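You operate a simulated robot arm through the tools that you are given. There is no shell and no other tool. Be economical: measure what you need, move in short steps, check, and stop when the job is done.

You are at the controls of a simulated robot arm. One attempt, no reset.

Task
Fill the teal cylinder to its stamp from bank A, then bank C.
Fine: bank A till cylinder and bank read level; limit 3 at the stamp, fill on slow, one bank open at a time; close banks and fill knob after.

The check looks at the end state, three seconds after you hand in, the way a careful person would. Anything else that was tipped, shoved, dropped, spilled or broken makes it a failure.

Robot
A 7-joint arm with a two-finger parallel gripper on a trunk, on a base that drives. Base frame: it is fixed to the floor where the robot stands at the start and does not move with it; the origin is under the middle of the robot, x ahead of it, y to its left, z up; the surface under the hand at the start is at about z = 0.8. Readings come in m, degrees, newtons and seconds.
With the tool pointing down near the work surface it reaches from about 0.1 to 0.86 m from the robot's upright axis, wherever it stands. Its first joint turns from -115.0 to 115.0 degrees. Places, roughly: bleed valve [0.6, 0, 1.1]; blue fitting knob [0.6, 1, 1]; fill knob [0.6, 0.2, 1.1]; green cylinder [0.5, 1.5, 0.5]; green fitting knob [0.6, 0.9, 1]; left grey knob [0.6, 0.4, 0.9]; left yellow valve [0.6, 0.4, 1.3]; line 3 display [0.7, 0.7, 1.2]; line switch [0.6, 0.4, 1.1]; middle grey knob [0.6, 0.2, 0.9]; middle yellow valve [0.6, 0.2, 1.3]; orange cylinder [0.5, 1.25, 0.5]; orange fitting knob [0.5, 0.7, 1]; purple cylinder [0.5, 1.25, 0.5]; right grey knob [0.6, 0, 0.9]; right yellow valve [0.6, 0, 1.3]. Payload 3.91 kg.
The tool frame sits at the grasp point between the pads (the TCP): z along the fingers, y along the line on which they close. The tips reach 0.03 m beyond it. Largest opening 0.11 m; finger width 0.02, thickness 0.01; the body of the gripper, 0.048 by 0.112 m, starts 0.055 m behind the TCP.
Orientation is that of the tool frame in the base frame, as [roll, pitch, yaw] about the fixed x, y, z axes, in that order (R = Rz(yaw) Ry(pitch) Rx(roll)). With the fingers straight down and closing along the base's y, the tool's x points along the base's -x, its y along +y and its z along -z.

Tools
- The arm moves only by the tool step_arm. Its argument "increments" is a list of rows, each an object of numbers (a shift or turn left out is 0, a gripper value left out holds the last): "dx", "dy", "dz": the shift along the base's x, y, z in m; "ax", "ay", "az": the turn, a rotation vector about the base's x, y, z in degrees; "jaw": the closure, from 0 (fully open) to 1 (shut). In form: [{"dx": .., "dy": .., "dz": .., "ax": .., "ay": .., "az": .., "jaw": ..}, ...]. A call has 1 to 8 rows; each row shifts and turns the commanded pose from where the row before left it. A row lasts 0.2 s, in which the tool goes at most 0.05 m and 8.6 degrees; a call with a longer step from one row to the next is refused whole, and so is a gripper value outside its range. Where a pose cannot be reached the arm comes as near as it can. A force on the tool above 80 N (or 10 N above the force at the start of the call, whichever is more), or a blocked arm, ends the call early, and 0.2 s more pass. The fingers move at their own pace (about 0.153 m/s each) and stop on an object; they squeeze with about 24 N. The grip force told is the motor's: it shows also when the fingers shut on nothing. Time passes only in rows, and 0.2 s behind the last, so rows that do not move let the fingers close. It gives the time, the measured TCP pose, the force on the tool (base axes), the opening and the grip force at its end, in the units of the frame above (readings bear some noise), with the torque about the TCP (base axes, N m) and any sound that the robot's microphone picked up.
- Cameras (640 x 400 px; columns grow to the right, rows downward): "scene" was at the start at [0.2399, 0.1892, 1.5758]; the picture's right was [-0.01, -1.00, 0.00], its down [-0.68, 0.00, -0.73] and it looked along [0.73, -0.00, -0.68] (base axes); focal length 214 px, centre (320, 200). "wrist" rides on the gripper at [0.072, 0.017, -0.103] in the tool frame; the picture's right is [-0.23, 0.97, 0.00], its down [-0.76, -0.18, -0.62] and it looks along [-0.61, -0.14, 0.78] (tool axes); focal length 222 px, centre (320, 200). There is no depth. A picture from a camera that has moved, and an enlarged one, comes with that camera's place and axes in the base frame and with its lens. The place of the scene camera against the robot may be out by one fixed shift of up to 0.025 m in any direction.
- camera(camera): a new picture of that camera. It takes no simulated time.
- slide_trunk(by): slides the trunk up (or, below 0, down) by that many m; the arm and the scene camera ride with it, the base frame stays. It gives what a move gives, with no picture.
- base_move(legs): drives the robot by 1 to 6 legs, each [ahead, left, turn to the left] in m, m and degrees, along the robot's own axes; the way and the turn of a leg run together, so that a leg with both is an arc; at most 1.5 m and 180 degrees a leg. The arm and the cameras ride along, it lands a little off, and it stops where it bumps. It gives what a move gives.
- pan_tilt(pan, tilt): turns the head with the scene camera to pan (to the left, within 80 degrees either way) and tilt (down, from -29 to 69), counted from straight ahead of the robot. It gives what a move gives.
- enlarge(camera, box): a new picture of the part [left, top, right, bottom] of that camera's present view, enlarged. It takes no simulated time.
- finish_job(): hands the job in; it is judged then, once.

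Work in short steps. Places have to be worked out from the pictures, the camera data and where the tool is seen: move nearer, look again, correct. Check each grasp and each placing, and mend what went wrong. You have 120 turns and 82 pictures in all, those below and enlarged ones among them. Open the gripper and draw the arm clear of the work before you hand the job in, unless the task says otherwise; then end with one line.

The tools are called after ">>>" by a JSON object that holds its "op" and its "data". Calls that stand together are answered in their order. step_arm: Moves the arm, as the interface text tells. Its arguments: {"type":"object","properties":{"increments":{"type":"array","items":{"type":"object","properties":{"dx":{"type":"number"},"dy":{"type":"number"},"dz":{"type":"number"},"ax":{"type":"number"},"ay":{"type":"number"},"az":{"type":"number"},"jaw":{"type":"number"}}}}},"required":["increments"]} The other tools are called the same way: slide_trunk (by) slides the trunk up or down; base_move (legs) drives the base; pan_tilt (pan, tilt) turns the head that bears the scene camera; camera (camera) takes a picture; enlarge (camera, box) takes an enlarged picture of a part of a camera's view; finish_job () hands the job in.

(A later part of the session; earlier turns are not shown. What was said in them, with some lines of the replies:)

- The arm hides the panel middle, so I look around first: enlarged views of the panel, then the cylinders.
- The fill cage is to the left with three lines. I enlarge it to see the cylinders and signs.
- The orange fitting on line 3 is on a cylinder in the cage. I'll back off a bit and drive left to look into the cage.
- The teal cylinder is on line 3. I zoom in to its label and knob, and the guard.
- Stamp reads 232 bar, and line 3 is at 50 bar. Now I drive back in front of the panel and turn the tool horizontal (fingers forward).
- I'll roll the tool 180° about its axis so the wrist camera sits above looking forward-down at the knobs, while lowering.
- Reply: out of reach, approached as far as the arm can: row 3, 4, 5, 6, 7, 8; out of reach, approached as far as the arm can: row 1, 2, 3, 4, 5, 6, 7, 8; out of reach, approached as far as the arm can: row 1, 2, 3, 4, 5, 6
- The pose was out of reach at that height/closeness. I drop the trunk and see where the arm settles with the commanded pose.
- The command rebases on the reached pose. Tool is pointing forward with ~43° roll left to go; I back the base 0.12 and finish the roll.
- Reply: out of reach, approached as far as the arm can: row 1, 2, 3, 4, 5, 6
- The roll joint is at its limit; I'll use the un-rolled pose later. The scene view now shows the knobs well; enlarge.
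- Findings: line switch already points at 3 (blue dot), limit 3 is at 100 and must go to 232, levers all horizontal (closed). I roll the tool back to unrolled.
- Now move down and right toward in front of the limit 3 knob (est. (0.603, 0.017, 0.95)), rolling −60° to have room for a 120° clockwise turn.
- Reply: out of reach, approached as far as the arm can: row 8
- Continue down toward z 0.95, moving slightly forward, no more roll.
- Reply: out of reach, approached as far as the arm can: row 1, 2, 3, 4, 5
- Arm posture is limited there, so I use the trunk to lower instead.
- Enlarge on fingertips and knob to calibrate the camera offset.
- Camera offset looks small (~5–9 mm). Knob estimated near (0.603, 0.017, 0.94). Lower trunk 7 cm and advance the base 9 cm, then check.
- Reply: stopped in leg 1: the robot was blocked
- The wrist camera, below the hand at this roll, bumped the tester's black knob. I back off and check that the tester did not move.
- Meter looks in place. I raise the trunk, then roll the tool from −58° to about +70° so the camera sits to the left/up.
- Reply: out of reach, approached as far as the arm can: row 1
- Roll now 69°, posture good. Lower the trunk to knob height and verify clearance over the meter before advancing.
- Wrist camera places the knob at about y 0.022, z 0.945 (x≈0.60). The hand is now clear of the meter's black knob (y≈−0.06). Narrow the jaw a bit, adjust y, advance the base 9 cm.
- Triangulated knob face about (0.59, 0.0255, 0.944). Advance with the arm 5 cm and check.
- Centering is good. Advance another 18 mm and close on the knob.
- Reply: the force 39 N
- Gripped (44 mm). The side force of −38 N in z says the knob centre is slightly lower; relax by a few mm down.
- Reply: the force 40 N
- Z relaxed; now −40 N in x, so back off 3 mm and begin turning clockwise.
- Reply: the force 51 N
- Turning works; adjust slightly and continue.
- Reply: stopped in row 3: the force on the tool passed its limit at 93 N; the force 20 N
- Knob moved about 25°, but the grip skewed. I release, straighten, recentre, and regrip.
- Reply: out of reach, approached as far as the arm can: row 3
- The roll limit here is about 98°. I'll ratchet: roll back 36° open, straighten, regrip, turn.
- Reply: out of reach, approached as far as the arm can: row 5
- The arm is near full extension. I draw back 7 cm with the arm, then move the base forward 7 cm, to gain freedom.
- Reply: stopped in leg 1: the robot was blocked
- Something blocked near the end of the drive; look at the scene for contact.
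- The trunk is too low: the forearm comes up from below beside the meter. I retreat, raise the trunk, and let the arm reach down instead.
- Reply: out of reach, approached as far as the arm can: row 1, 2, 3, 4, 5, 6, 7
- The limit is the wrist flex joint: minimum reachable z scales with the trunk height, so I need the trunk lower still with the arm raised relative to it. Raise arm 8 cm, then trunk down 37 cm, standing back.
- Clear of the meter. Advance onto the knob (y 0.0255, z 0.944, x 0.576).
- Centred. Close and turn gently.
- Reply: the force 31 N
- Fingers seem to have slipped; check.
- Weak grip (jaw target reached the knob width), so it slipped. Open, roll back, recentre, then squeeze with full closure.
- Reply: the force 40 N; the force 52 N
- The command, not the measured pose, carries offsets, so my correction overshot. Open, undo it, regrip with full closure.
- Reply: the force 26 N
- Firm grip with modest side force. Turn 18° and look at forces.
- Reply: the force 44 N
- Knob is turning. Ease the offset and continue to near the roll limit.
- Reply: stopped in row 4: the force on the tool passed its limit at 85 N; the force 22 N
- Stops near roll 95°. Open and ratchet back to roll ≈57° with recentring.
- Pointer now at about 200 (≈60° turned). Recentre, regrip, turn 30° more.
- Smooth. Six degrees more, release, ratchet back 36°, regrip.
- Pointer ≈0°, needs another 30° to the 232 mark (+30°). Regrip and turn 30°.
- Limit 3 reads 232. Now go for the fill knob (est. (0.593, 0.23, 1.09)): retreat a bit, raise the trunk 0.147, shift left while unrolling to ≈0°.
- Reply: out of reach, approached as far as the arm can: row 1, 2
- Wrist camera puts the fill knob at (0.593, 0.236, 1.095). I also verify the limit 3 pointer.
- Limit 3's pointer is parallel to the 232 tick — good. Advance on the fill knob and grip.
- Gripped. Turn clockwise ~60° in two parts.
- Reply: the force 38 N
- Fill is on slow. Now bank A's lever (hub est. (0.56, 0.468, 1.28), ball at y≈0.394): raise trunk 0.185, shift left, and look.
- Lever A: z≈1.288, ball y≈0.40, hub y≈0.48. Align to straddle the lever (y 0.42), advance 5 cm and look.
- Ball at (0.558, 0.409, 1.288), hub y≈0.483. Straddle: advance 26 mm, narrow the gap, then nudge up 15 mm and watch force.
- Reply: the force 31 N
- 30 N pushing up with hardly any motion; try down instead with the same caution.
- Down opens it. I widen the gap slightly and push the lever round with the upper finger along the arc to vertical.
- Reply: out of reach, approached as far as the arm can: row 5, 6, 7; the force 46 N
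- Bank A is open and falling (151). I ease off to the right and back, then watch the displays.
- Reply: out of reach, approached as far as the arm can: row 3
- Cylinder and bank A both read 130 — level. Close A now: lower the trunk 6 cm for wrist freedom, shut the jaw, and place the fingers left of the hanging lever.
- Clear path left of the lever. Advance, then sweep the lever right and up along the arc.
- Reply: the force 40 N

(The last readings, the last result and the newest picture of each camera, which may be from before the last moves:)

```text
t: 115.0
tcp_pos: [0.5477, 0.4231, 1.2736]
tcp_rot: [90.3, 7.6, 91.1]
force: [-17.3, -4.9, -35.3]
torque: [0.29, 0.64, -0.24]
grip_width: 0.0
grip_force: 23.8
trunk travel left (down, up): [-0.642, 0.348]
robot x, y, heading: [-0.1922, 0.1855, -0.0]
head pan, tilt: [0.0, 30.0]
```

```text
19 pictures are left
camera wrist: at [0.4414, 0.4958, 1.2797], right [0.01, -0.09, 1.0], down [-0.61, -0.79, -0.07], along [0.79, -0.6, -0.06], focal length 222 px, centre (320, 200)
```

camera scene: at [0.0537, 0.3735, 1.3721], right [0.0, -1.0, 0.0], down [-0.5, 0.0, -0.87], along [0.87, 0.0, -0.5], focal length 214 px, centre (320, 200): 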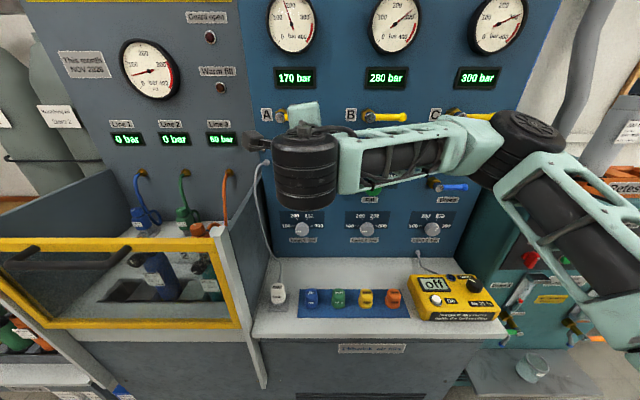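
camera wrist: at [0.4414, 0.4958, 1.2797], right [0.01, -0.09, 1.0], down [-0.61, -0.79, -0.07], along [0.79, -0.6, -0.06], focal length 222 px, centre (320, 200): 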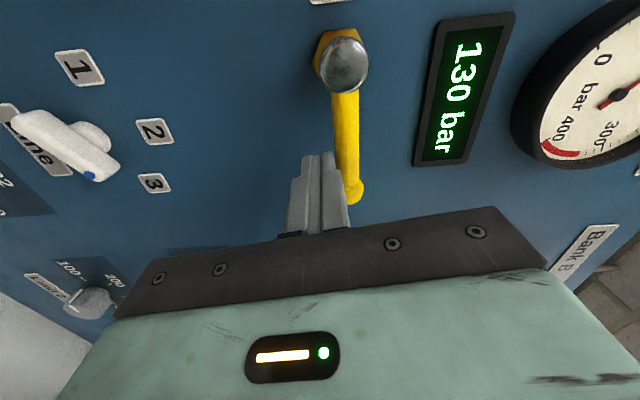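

A is closed again. Ease off, retract, and traverse right to bank C (hub est. y≈0.066), above the lever.

>>> {"op": "step_arm", "data": {"increments": [{"dz": -0.012}, {"dx": -0.035}, {"dx": -0.035}, {"dy": -0.045, "dz": 0.02}, {"dy": -0.045, "dz": 0.02}, {"dy": -0.045, "dz": 0.01}, {"dy": -0.045}, {"dy": -0.045}]}}

>>> {"op": "step_arm", "data": {"increments": [{"dy": -0.045}, {"dy": -0.045}, {"dy": -0.045}, {"dy": -0.045}, {"dy": -0.012}, {}]}}

>>> {"op": "camera", "data": {"camera": "wrist"}}

```text
t: 116.8
tcp_pos: [0.4753, 0.1989, 1.3165]
tcp_rot: [89.6, 7.5, 91.2]
force: [0.8, 0.3, 1.0]
torque: [0.01, 0.0, -0.03]
grip_width: 0.0
grip_force: 24.0
trunk travel left (down, up): [-0.642, 0.348]
robot x, y, heading: [-0.1886, 0.1841, 0.0]
head pan, tilt: [0.0, 30.0]
```

```text
t: 118.2
tcp_pos: [0.4769, 0.0038, 1.3159]
tcp_rot: [89.6, 7.5, 91.1]
force: [0.4, 0.4, 0.1]
torque: [-0.01, -0.02, 0.0]
grip_width: 0.0
grip_force: 23.4
trunk travel left (down, up): [-0.642, 0.348]
robot x, y, heading: [-0.1926, 0.1861, -0.1]
head pan, tilt: [0.0, 30.0]
```

```text
18 pictures are left
camera wrist: at [0.3711, 0.0775, 1.3223], right [0.0, -0.1, 1.0], down [-0.61, -0.79, -0.08], along [0.8, -0.6, -0.06], focal length 222 px, centre (320, 200)
```

wrist: 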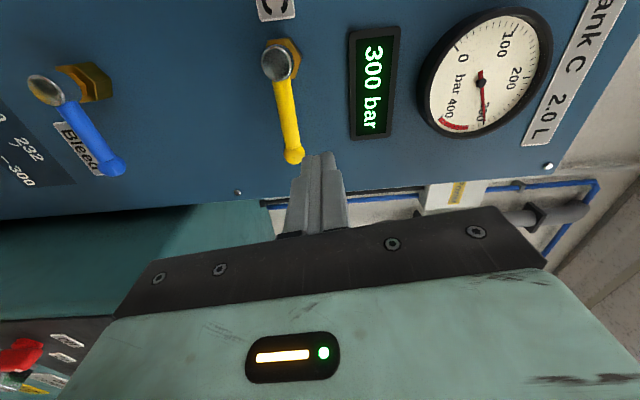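

Hub C at (y 0.063, z 1.289), ball y≈−0.01. Advance above the lever, then push it down along the arc.

>>> {"op": "step_arm", "data": {"increments": [{"dx": 0.035}, {"dx": 0.034}, {}]}}

>>> {"op": "step_arm", "data": {"increments": [{"dz": -0.0085}, {"dy": -0.002, "dz": -0.0135}, {"dz": -0.0135}, {"dy": 0.0065, "dz": -0.0207}, {"dy": 0.0133, "dz": -0.0173}, {"dy": 0.012, "dz": -0.007}, {"dy": 0.0117, "dz": -0.0064}, {"dy": 0.0065}]}}

>>> {"op": "camera", "data": {"camera": "wrist"}}

```text
t: 119.0
tcp_pos: [0.5456, 0.0071, 1.3162]
tcp_rot: [89.6, 7.5, 91.1]
force: [-0.1, 0.4, 0.3]
torque: [0.01, -0.02, 0.02]
grip_width: 0.0003
grip_force: 24.2
trunk travel left (down, up): [-0.642, 0.348]
robot x, y, heading: [-0.1936, 0.1849, -0.1]
head pan, tilt: [0.0, 30.0]
```

```text
t: 120.8
tcp_pos: [0.5456, 0.0438, 1.2309]
tcp_rot: [89.4, 7.0, 90.0]
force: [-5.5, -48.7, 9.2]
torque: [0.28, -0.43, -1.07]
grip_width: 0.0003
grip_force: 24.0
trunk travel left (down, up): [-0.642, 0.348]
robot x, y, heading: [-0.1964, 0.1816, -0.1]
head pan, tilt: [0.0, 30.0]
```

```text
17 pictures are left
camera wrist: at [0.4422, 0.1177, 1.2379], right [-0.01, -0.1, 0.99], down [-0.62, -0.78, -0.09], along [0.78, -0.62, -0.06], focal length 222 px, centre (320, 200)
```

wrist: 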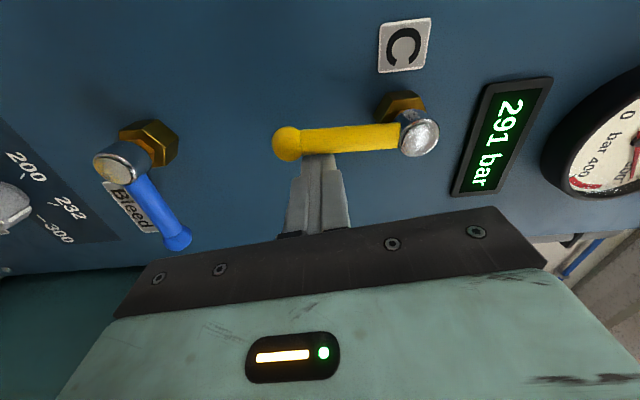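

C is open (291, falling). Ease off, retract, and reposition to the lever's left while it fills; check the displays.

>>> {"op": "step_arm", "data": {"increments": [{"dy": -0.012}, {"dx": -0.035}, {"dx": -0.035}, {"dy": 0.03, "dz": -0.002}, {"dy": 0.03}]}}

>>> {"op": "enlarge", "data": {"camera": "scene", "box": [100, 30, 520, 230]}}

```text
t: 122.0
tcp_pos: [0.4748, 0.101, 1.227]
tcp_rot: [89.6, 7.5, 91.0]
force: [1.3, -0.9, 0.0]
torque: [-0.02, -0.03, 0.0]
grip_width: 0.0
grip_force: 23.5
trunk travel left (down, up): [-0.642, 0.348]
robot x, y, heading: [-0.1944, 0.1823, -0.2]
head pan, tilt: [0.0, 30.0]
```

```text
1.52 times, centred on (310, 130) of scene
camera zoom: at [0.0537, 0.3729, 1.3121], right [0.0, -1.0, 0.0], down [-0.5, 0.0, -0.87], along [0.87, 0.0, -0.5], focal length 327 px, centre (335, 307)
```

zoom: 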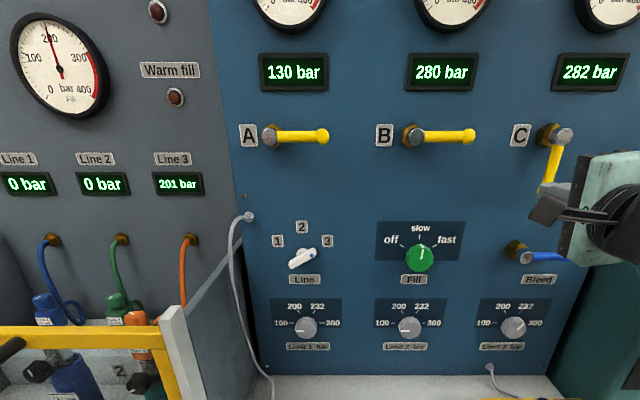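

Line 3 at 201 and rising. Wait ~1.4 s and check that it stops at 232.

>>> {"op": "step_arm", "data": {"increments": [{}, {}, {}, {}, {}, {}]}}

>>> {"op": "enlarge", "data": {"camera": "scene", "box": [100, 30, 520, 230]}}

```text
t: 123.4
tcp_pos: [0.4762, 0.1023, 1.2276]
tcp_rot: [89.7, 7.5, 91.2]
force: [0.4, -0.5, -0.2]
torque: [0.0, 0.02, 0.01]
grip_width: 0.0002
grip_force: 23.7
trunk travel left (down, up): [-0.642, 0.348]
robot x, y, heading: [-0.1945, 0.1835, -0.2]
head pan, tilt: [0.0, 30.0]
```

```text
1.52 times, centred on (310, 130) of scene
camera zoom: at [0.0537, 0.3735, 1.3121], right [0.0, -1.0, 0.0], down [-0.5, 0.0, -0.87], along [0.87, 0.0, -0.5], focal length 327 px, centre (335, 307)
```

zoom: 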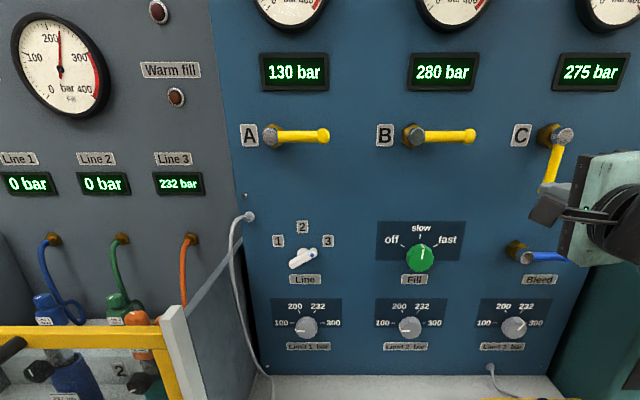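

232 bar, as computed (C at 275). Close C: advance left of the lever and sweep it up.

>>> {"op": "step_arm", "data": {"increments": [{"dx": 0.035}, {"dx": 0.035}, {}]}}

>>> {"op": "step_arm", "data": {"increments": [{"dy": -0.02, "dz": 0.001}, {"dy": -0.0215, "dz": -0.003}, {"dy": -0.0264, "dz": 0.0075}, {"dy": -0.0106, "dz": 0.0085}, {"dy": -0.01, "dz": 0.009}, {"dy": -0.006, "dz": 0.011}, {"dy": -0.004, "dz": 0.011}, {"dz": 0.006}]}}

>>> {"op": "step_arm", "data": {"increments": [{"dz": -0.012}, {"dx": -0.035}, {"dx": -0.035}, {"jaw": 0.35, "dy": 0.04}, {"dy": 0.04, "dz": -0.015}, {"dy": 0.04, "dz": -0.015}, {"dy": 0.04, "dz": -0.015}, {"dy": 0.04, "dz": -0.015}]}}

>>> {"op": "enlarge", "data": {"camera": "scene", "box": [100, 30, 520, 230]}}

```text
t: 124.2
tcp_pos: [0.5471, 0.1016, 1.2287]
tcp_rot: [89.5, 7.5, 91.1]
force: [-0.5, -0.3, -0.3]
torque: [0.0, 0.02, 0.02]
grip_width: 0.0
grip_force: 24.0
trunk travel left (down, up): [-0.642, 0.348]
robot x, y, heading: [-0.1958, 0.1826, -0.4]
head pan, tilt: [0.0, 30.0]
```

```text
t: 126.0
tcp_pos: [0.5449, 0.0046, 1.2736]
tcp_rot: [90.4, 7.4, 91.3]
force: [-20.6, 2.8, -41.1]
torque: [0.3, 0.78, -0.09]
grip_width: 0.0
grip_force: 23.9
trunk travel left (down, up): [-0.642, 0.348]
robot x, y, heading: [-0.1956, 0.1833, -0.1]
head pan, tilt: [0.0, 30.0]
```

```text
t: 127.8
tcp_pos: [0.4767, 0.205, 1.2068]
tcp_rot: [89.6, 7.4, 91.0]
force: [0.6, -0.1, 0.7]
torque: [0.02, -0.05, 0.04]
grip_width: 0.0716
grip_force: 0.1
trunk travel left (down, up): [-0.642, 0.348]
robot x, y, heading: [-0.1903, 0.1814, -0.0]
head pan, tilt: [0.0, 30.0]
```

```text
1.52 times, centred on (310, 130) of scene
camera zoom: at [0.0537, 0.3728, 1.3122], right [0.0, -1.0, 0.0], down [-0.5, 0.0, -0.87], along [0.87, 0.0, -0.5], focal length 327 px, centre (335, 307)
```

zoom: 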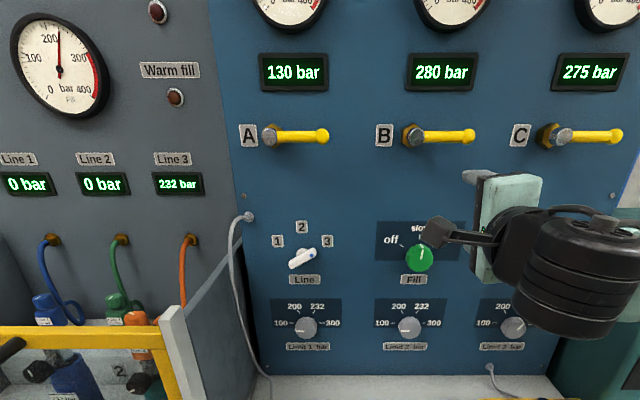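

C is closed. Now the fill knob back to off: lower trunk, align at (y 0.2355, z 1.096), advance, grip.

>>> {"op": "slide_trunk", "data": {"by": -0.111}}

>>> {"op": "step_arm", "data": {"increments": [{"dy": 0.031, "az": -1}, {"dx": 0.035}, {"dx": 0.03}, {}]}}

>>> {"op": "camera", "data": {"camera": "wrist"}}

```text
t: 129.2
tcp_pos: [0.4764, 0.2063, 1.0962]
tcp_rot: [89.7, 7.6, 91.2]
force: [-0.4, -0.3, 0.4]
torque: [-0.05, 0.02, 0.01]
grip_width: 0.0717
grip_force: 0.1
trunk travel left (down, up): [-0.531, 0.459]
robot x, y, heading: [-0.1938, 0.1855, -0.1]
head pan, tilt: [0.0, 30.0]
```

```text
t: 130.2
tcp_pos: [0.5418, 0.2363, 1.0964]
tcp_rot: [89.8, 7.5, 90.1]
force: [0.5, 0.0, 0.4]
torque: [0.01, -0.03, -0.06]
grip_width: 0.0716
grip_force: 0.2
trunk travel left (down, up): [-0.531, 0.459]
robot x, y, heading: [-0.1947, 0.1806, 0.2]
head pan, tilt: [0.0, 30.0]
```

```text
13 pictures are left
camera wrist: at [0.4385, 0.3095, 1.1021], right [-0.01, -0.1, 1.0], down [-0.62, -0.78, -0.08], along [0.78, -0.62, -0.06], focal length 222 px, centre (320, 200)
```

wrist: 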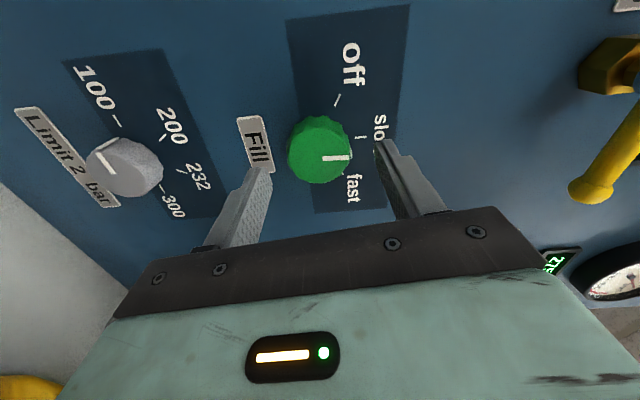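

Aligned with the knob. Advance, grip, and turn counter-clockwise 60°.

>>> {"op": "step_arm", "data": {"increments": [{"dx": 0.02}, {"dx": 0.013}, {}, {"jaw": 0.6}, {"jaw": 1.0}, {"jaw": 1.0}, {}]}}

>>> {"op": "step_arm", "data": {"increments": [{"ax": -6}, {"ax": -6}, {"ax": -6}, {"ax": -6}, {"ax": -6}, {}]}}

>>> {"op": "step_arm", "data": {"increments": [{"ax": -6}, {"ax": -6}, {"ax": -6}, {"ax": -6}, {"ax": -6}, {}]}}

>>> {"op": "step_arm", "data": {"increments": [{"jaw": 0.35}, {"jaw": 0.35}, {"dx": -0.03}, {"dx": -0.03}, {"dx": -0.02}, {}]}}

>>> {"op": "camera", "data": {"camera": "wrist"}}

```text
t: 131.8
tcp_pos: [0.575, 0.236, 1.0945]
tcp_rot: [89.7, 7.6, 90.1]
force: [-2.0, -1.2, -9.4]
torque: [-0.02, 0.9, 0.08]
grip_width: 0.0471
grip_force: 44.6
trunk travel left (down, up): [-0.531, 0.459]
robot x, y, heading: [-0.1971, 0.1854, -0.1]
head pan, tilt: [0.0, 30.0]
```

```text
t: 133.2
tcp_pos: [0.5749, 0.2355, 1.094]
tcp_rot: [89.8, 37.6, 90.2]
force: [7.2, -0.1, -8.6]
torque: [0.02, 1.13, -0.41]
grip_width: 0.0472
grip_force: 44.8
trunk travel left (down, up): [-0.531, 0.459]
robot x, y, heading: [-0.1938, 0.187, -0.2]
head pan, tilt: [0.0, 30.0]
```

```text
t: 134.7
tcp_pos: [0.575, 0.2357, 1.0955]
tcp_rot: [90.0, 67.6, 90.4]
force: [11.5, 2.0, -5.1]
torque: [-0.01, 0.84, -0.63]
grip_width: 0.0469
grip_force: 44.6
trunk travel left (down, up): [-0.531, 0.459]
robot x, y, heading: [-0.1931, 0.1856, -0.1]
head pan, tilt: [0.0, 30.0]
```

```text
t: 136.1
tcp_pos: [0.4931, 0.2362, 1.0969]
tcp_rot: [89.9, 67.6, 90.3]
force: [-0.7, 0.3, 0.0]
torque: [-0.01, 0.01, -0.04]
grip_width: 0.0714
grip_force: 0.2
trunk travel left (down, up): [-0.531, 0.459]
robot x, y, heading: [-0.1969, 0.1825, -0.1]
head pan, tilt: [0.0, 30.0]
```

```text
12 pictures are left
camera wrist: at [0.3893, 0.278, 1.0345], right [-0.01, 0.81, 0.58], down [-0.62, -0.46, 0.64], along [0.78, -0.36, 0.51], focal length 222 px, centre (320, 200)
```

wrist: 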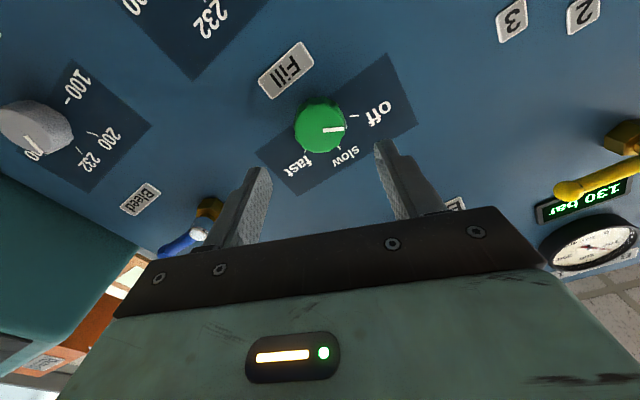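

Fill points to off. Open the gripper, back the base away, and take a final look.

>>> {"op": "step_arm", "data": {"increments": [{"jaw": 0}, {"jaw": 0}]}}

>>> {"op": "base_move", "data": {"legs": [[-0.25, 0, 0]]}}

>>> {"op": "slide_trunk", "data": {"by": 0.2}}

>>> {"op": "camera", "data": {"camera": "scene"}}

>>> {"op": "enlarge", "data": {"camera": "scene", "box": [120, 50, 520, 300]}}

```text
t: 136.7
tcp_pos: [0.4933, 0.2363, 1.0968]
tcp_rot: [89.8, 67.6, 90.4]
force: [-0.7, 0.1, -0.6]
torque: [0.01, -0.02, 0.0]
grip_width: 0.11
grip_force: 0.0
trunk travel left (down, up): [-0.531, 0.459]
robot x, y, heading: [-0.1917, 0.1862, 0.1]
head pan, tilt: [0.0, 30.0]
```

```text
t: 138.5
tcp_pos: [0.2409, 0.2369, 1.0964]
tcp_rot: [89.9, 67.5, 90.4]
force: [0.5, 0.1, 0.2]
torque: [-0.01, 0.02, 0.01]
grip_width: 0.1099
grip_force: 0.0
trunk travel left (down, up): [-0.531, 0.459]
robot x, y, heading: [-0.4488, 0.1841, -0.3]
head pan, tilt: [0.0, 30.0]
```

```text
t: 140.7
tcp_pos: [0.2403, 0.2363, 1.2958]
tcp_rot: [89.9, 67.6, 90.3]
force: [-0.6, -0.7, 0.6]
torque: [-0.01, -0.03, 0.0]
grip_width: 0.11
grip_force: 0.1
trunk travel left (down, up): [-0.731, 0.259]
robot x, y, heading: [-0.4502, 0.1882, 0.1]
head pan, tilt: [0.0, 30.0]
```

```text
11 pictures are left
camera scene: at [-0.1987, 0.3737, 1.4011], right [0.0, -1.0, 0.0], down [-0.5, 0.0, -0.87], along [0.87, 0.0, -0.5], focal length 214 px, centre (320, 200)
```

scene: 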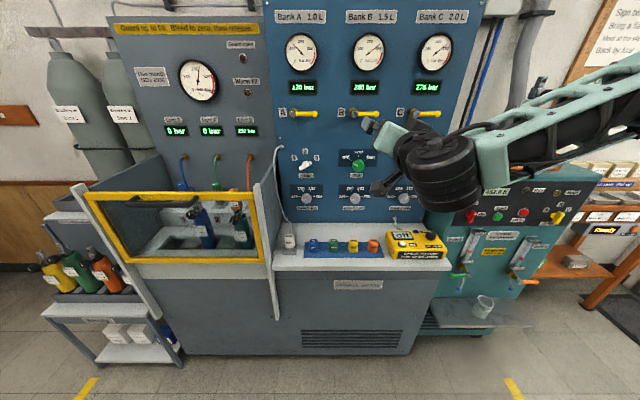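

```text
1.60 times, centred on (320, 175) of scene
camera zoom: at [-0.1987, 0.3737, 1.4011], right [0.0, -1.0, 0.0], down [-0.5, 0.0, -0.87], along [0.87, 0.0, -0.5], focal length 343 px, centre (320, 240)
```

zoom: 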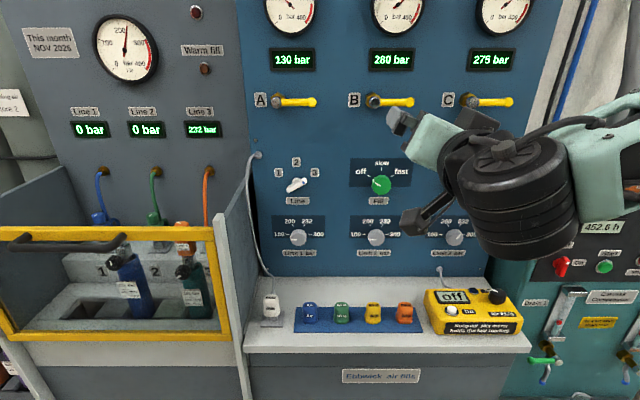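

All three levers are closed, fill is off, limit 3 is at 232, line 3 reads 232 bar, and nothing looks disturbed. Handing in.

>>> {"op": "finish_job", "data": {}}

```text
The job is handed in.
```

The teal cylinder reads its 232 bar stamp on line 3. It was filled on slow from bank A until both read 130 bar, then from bank C with limit 3 at 232; all banks and the fill knob are closed. Early on the hand bumped the yellow mix meter's knob, and the base was blocked once more next to it (cause not confirmed), but in the final picture the meter looks in place.
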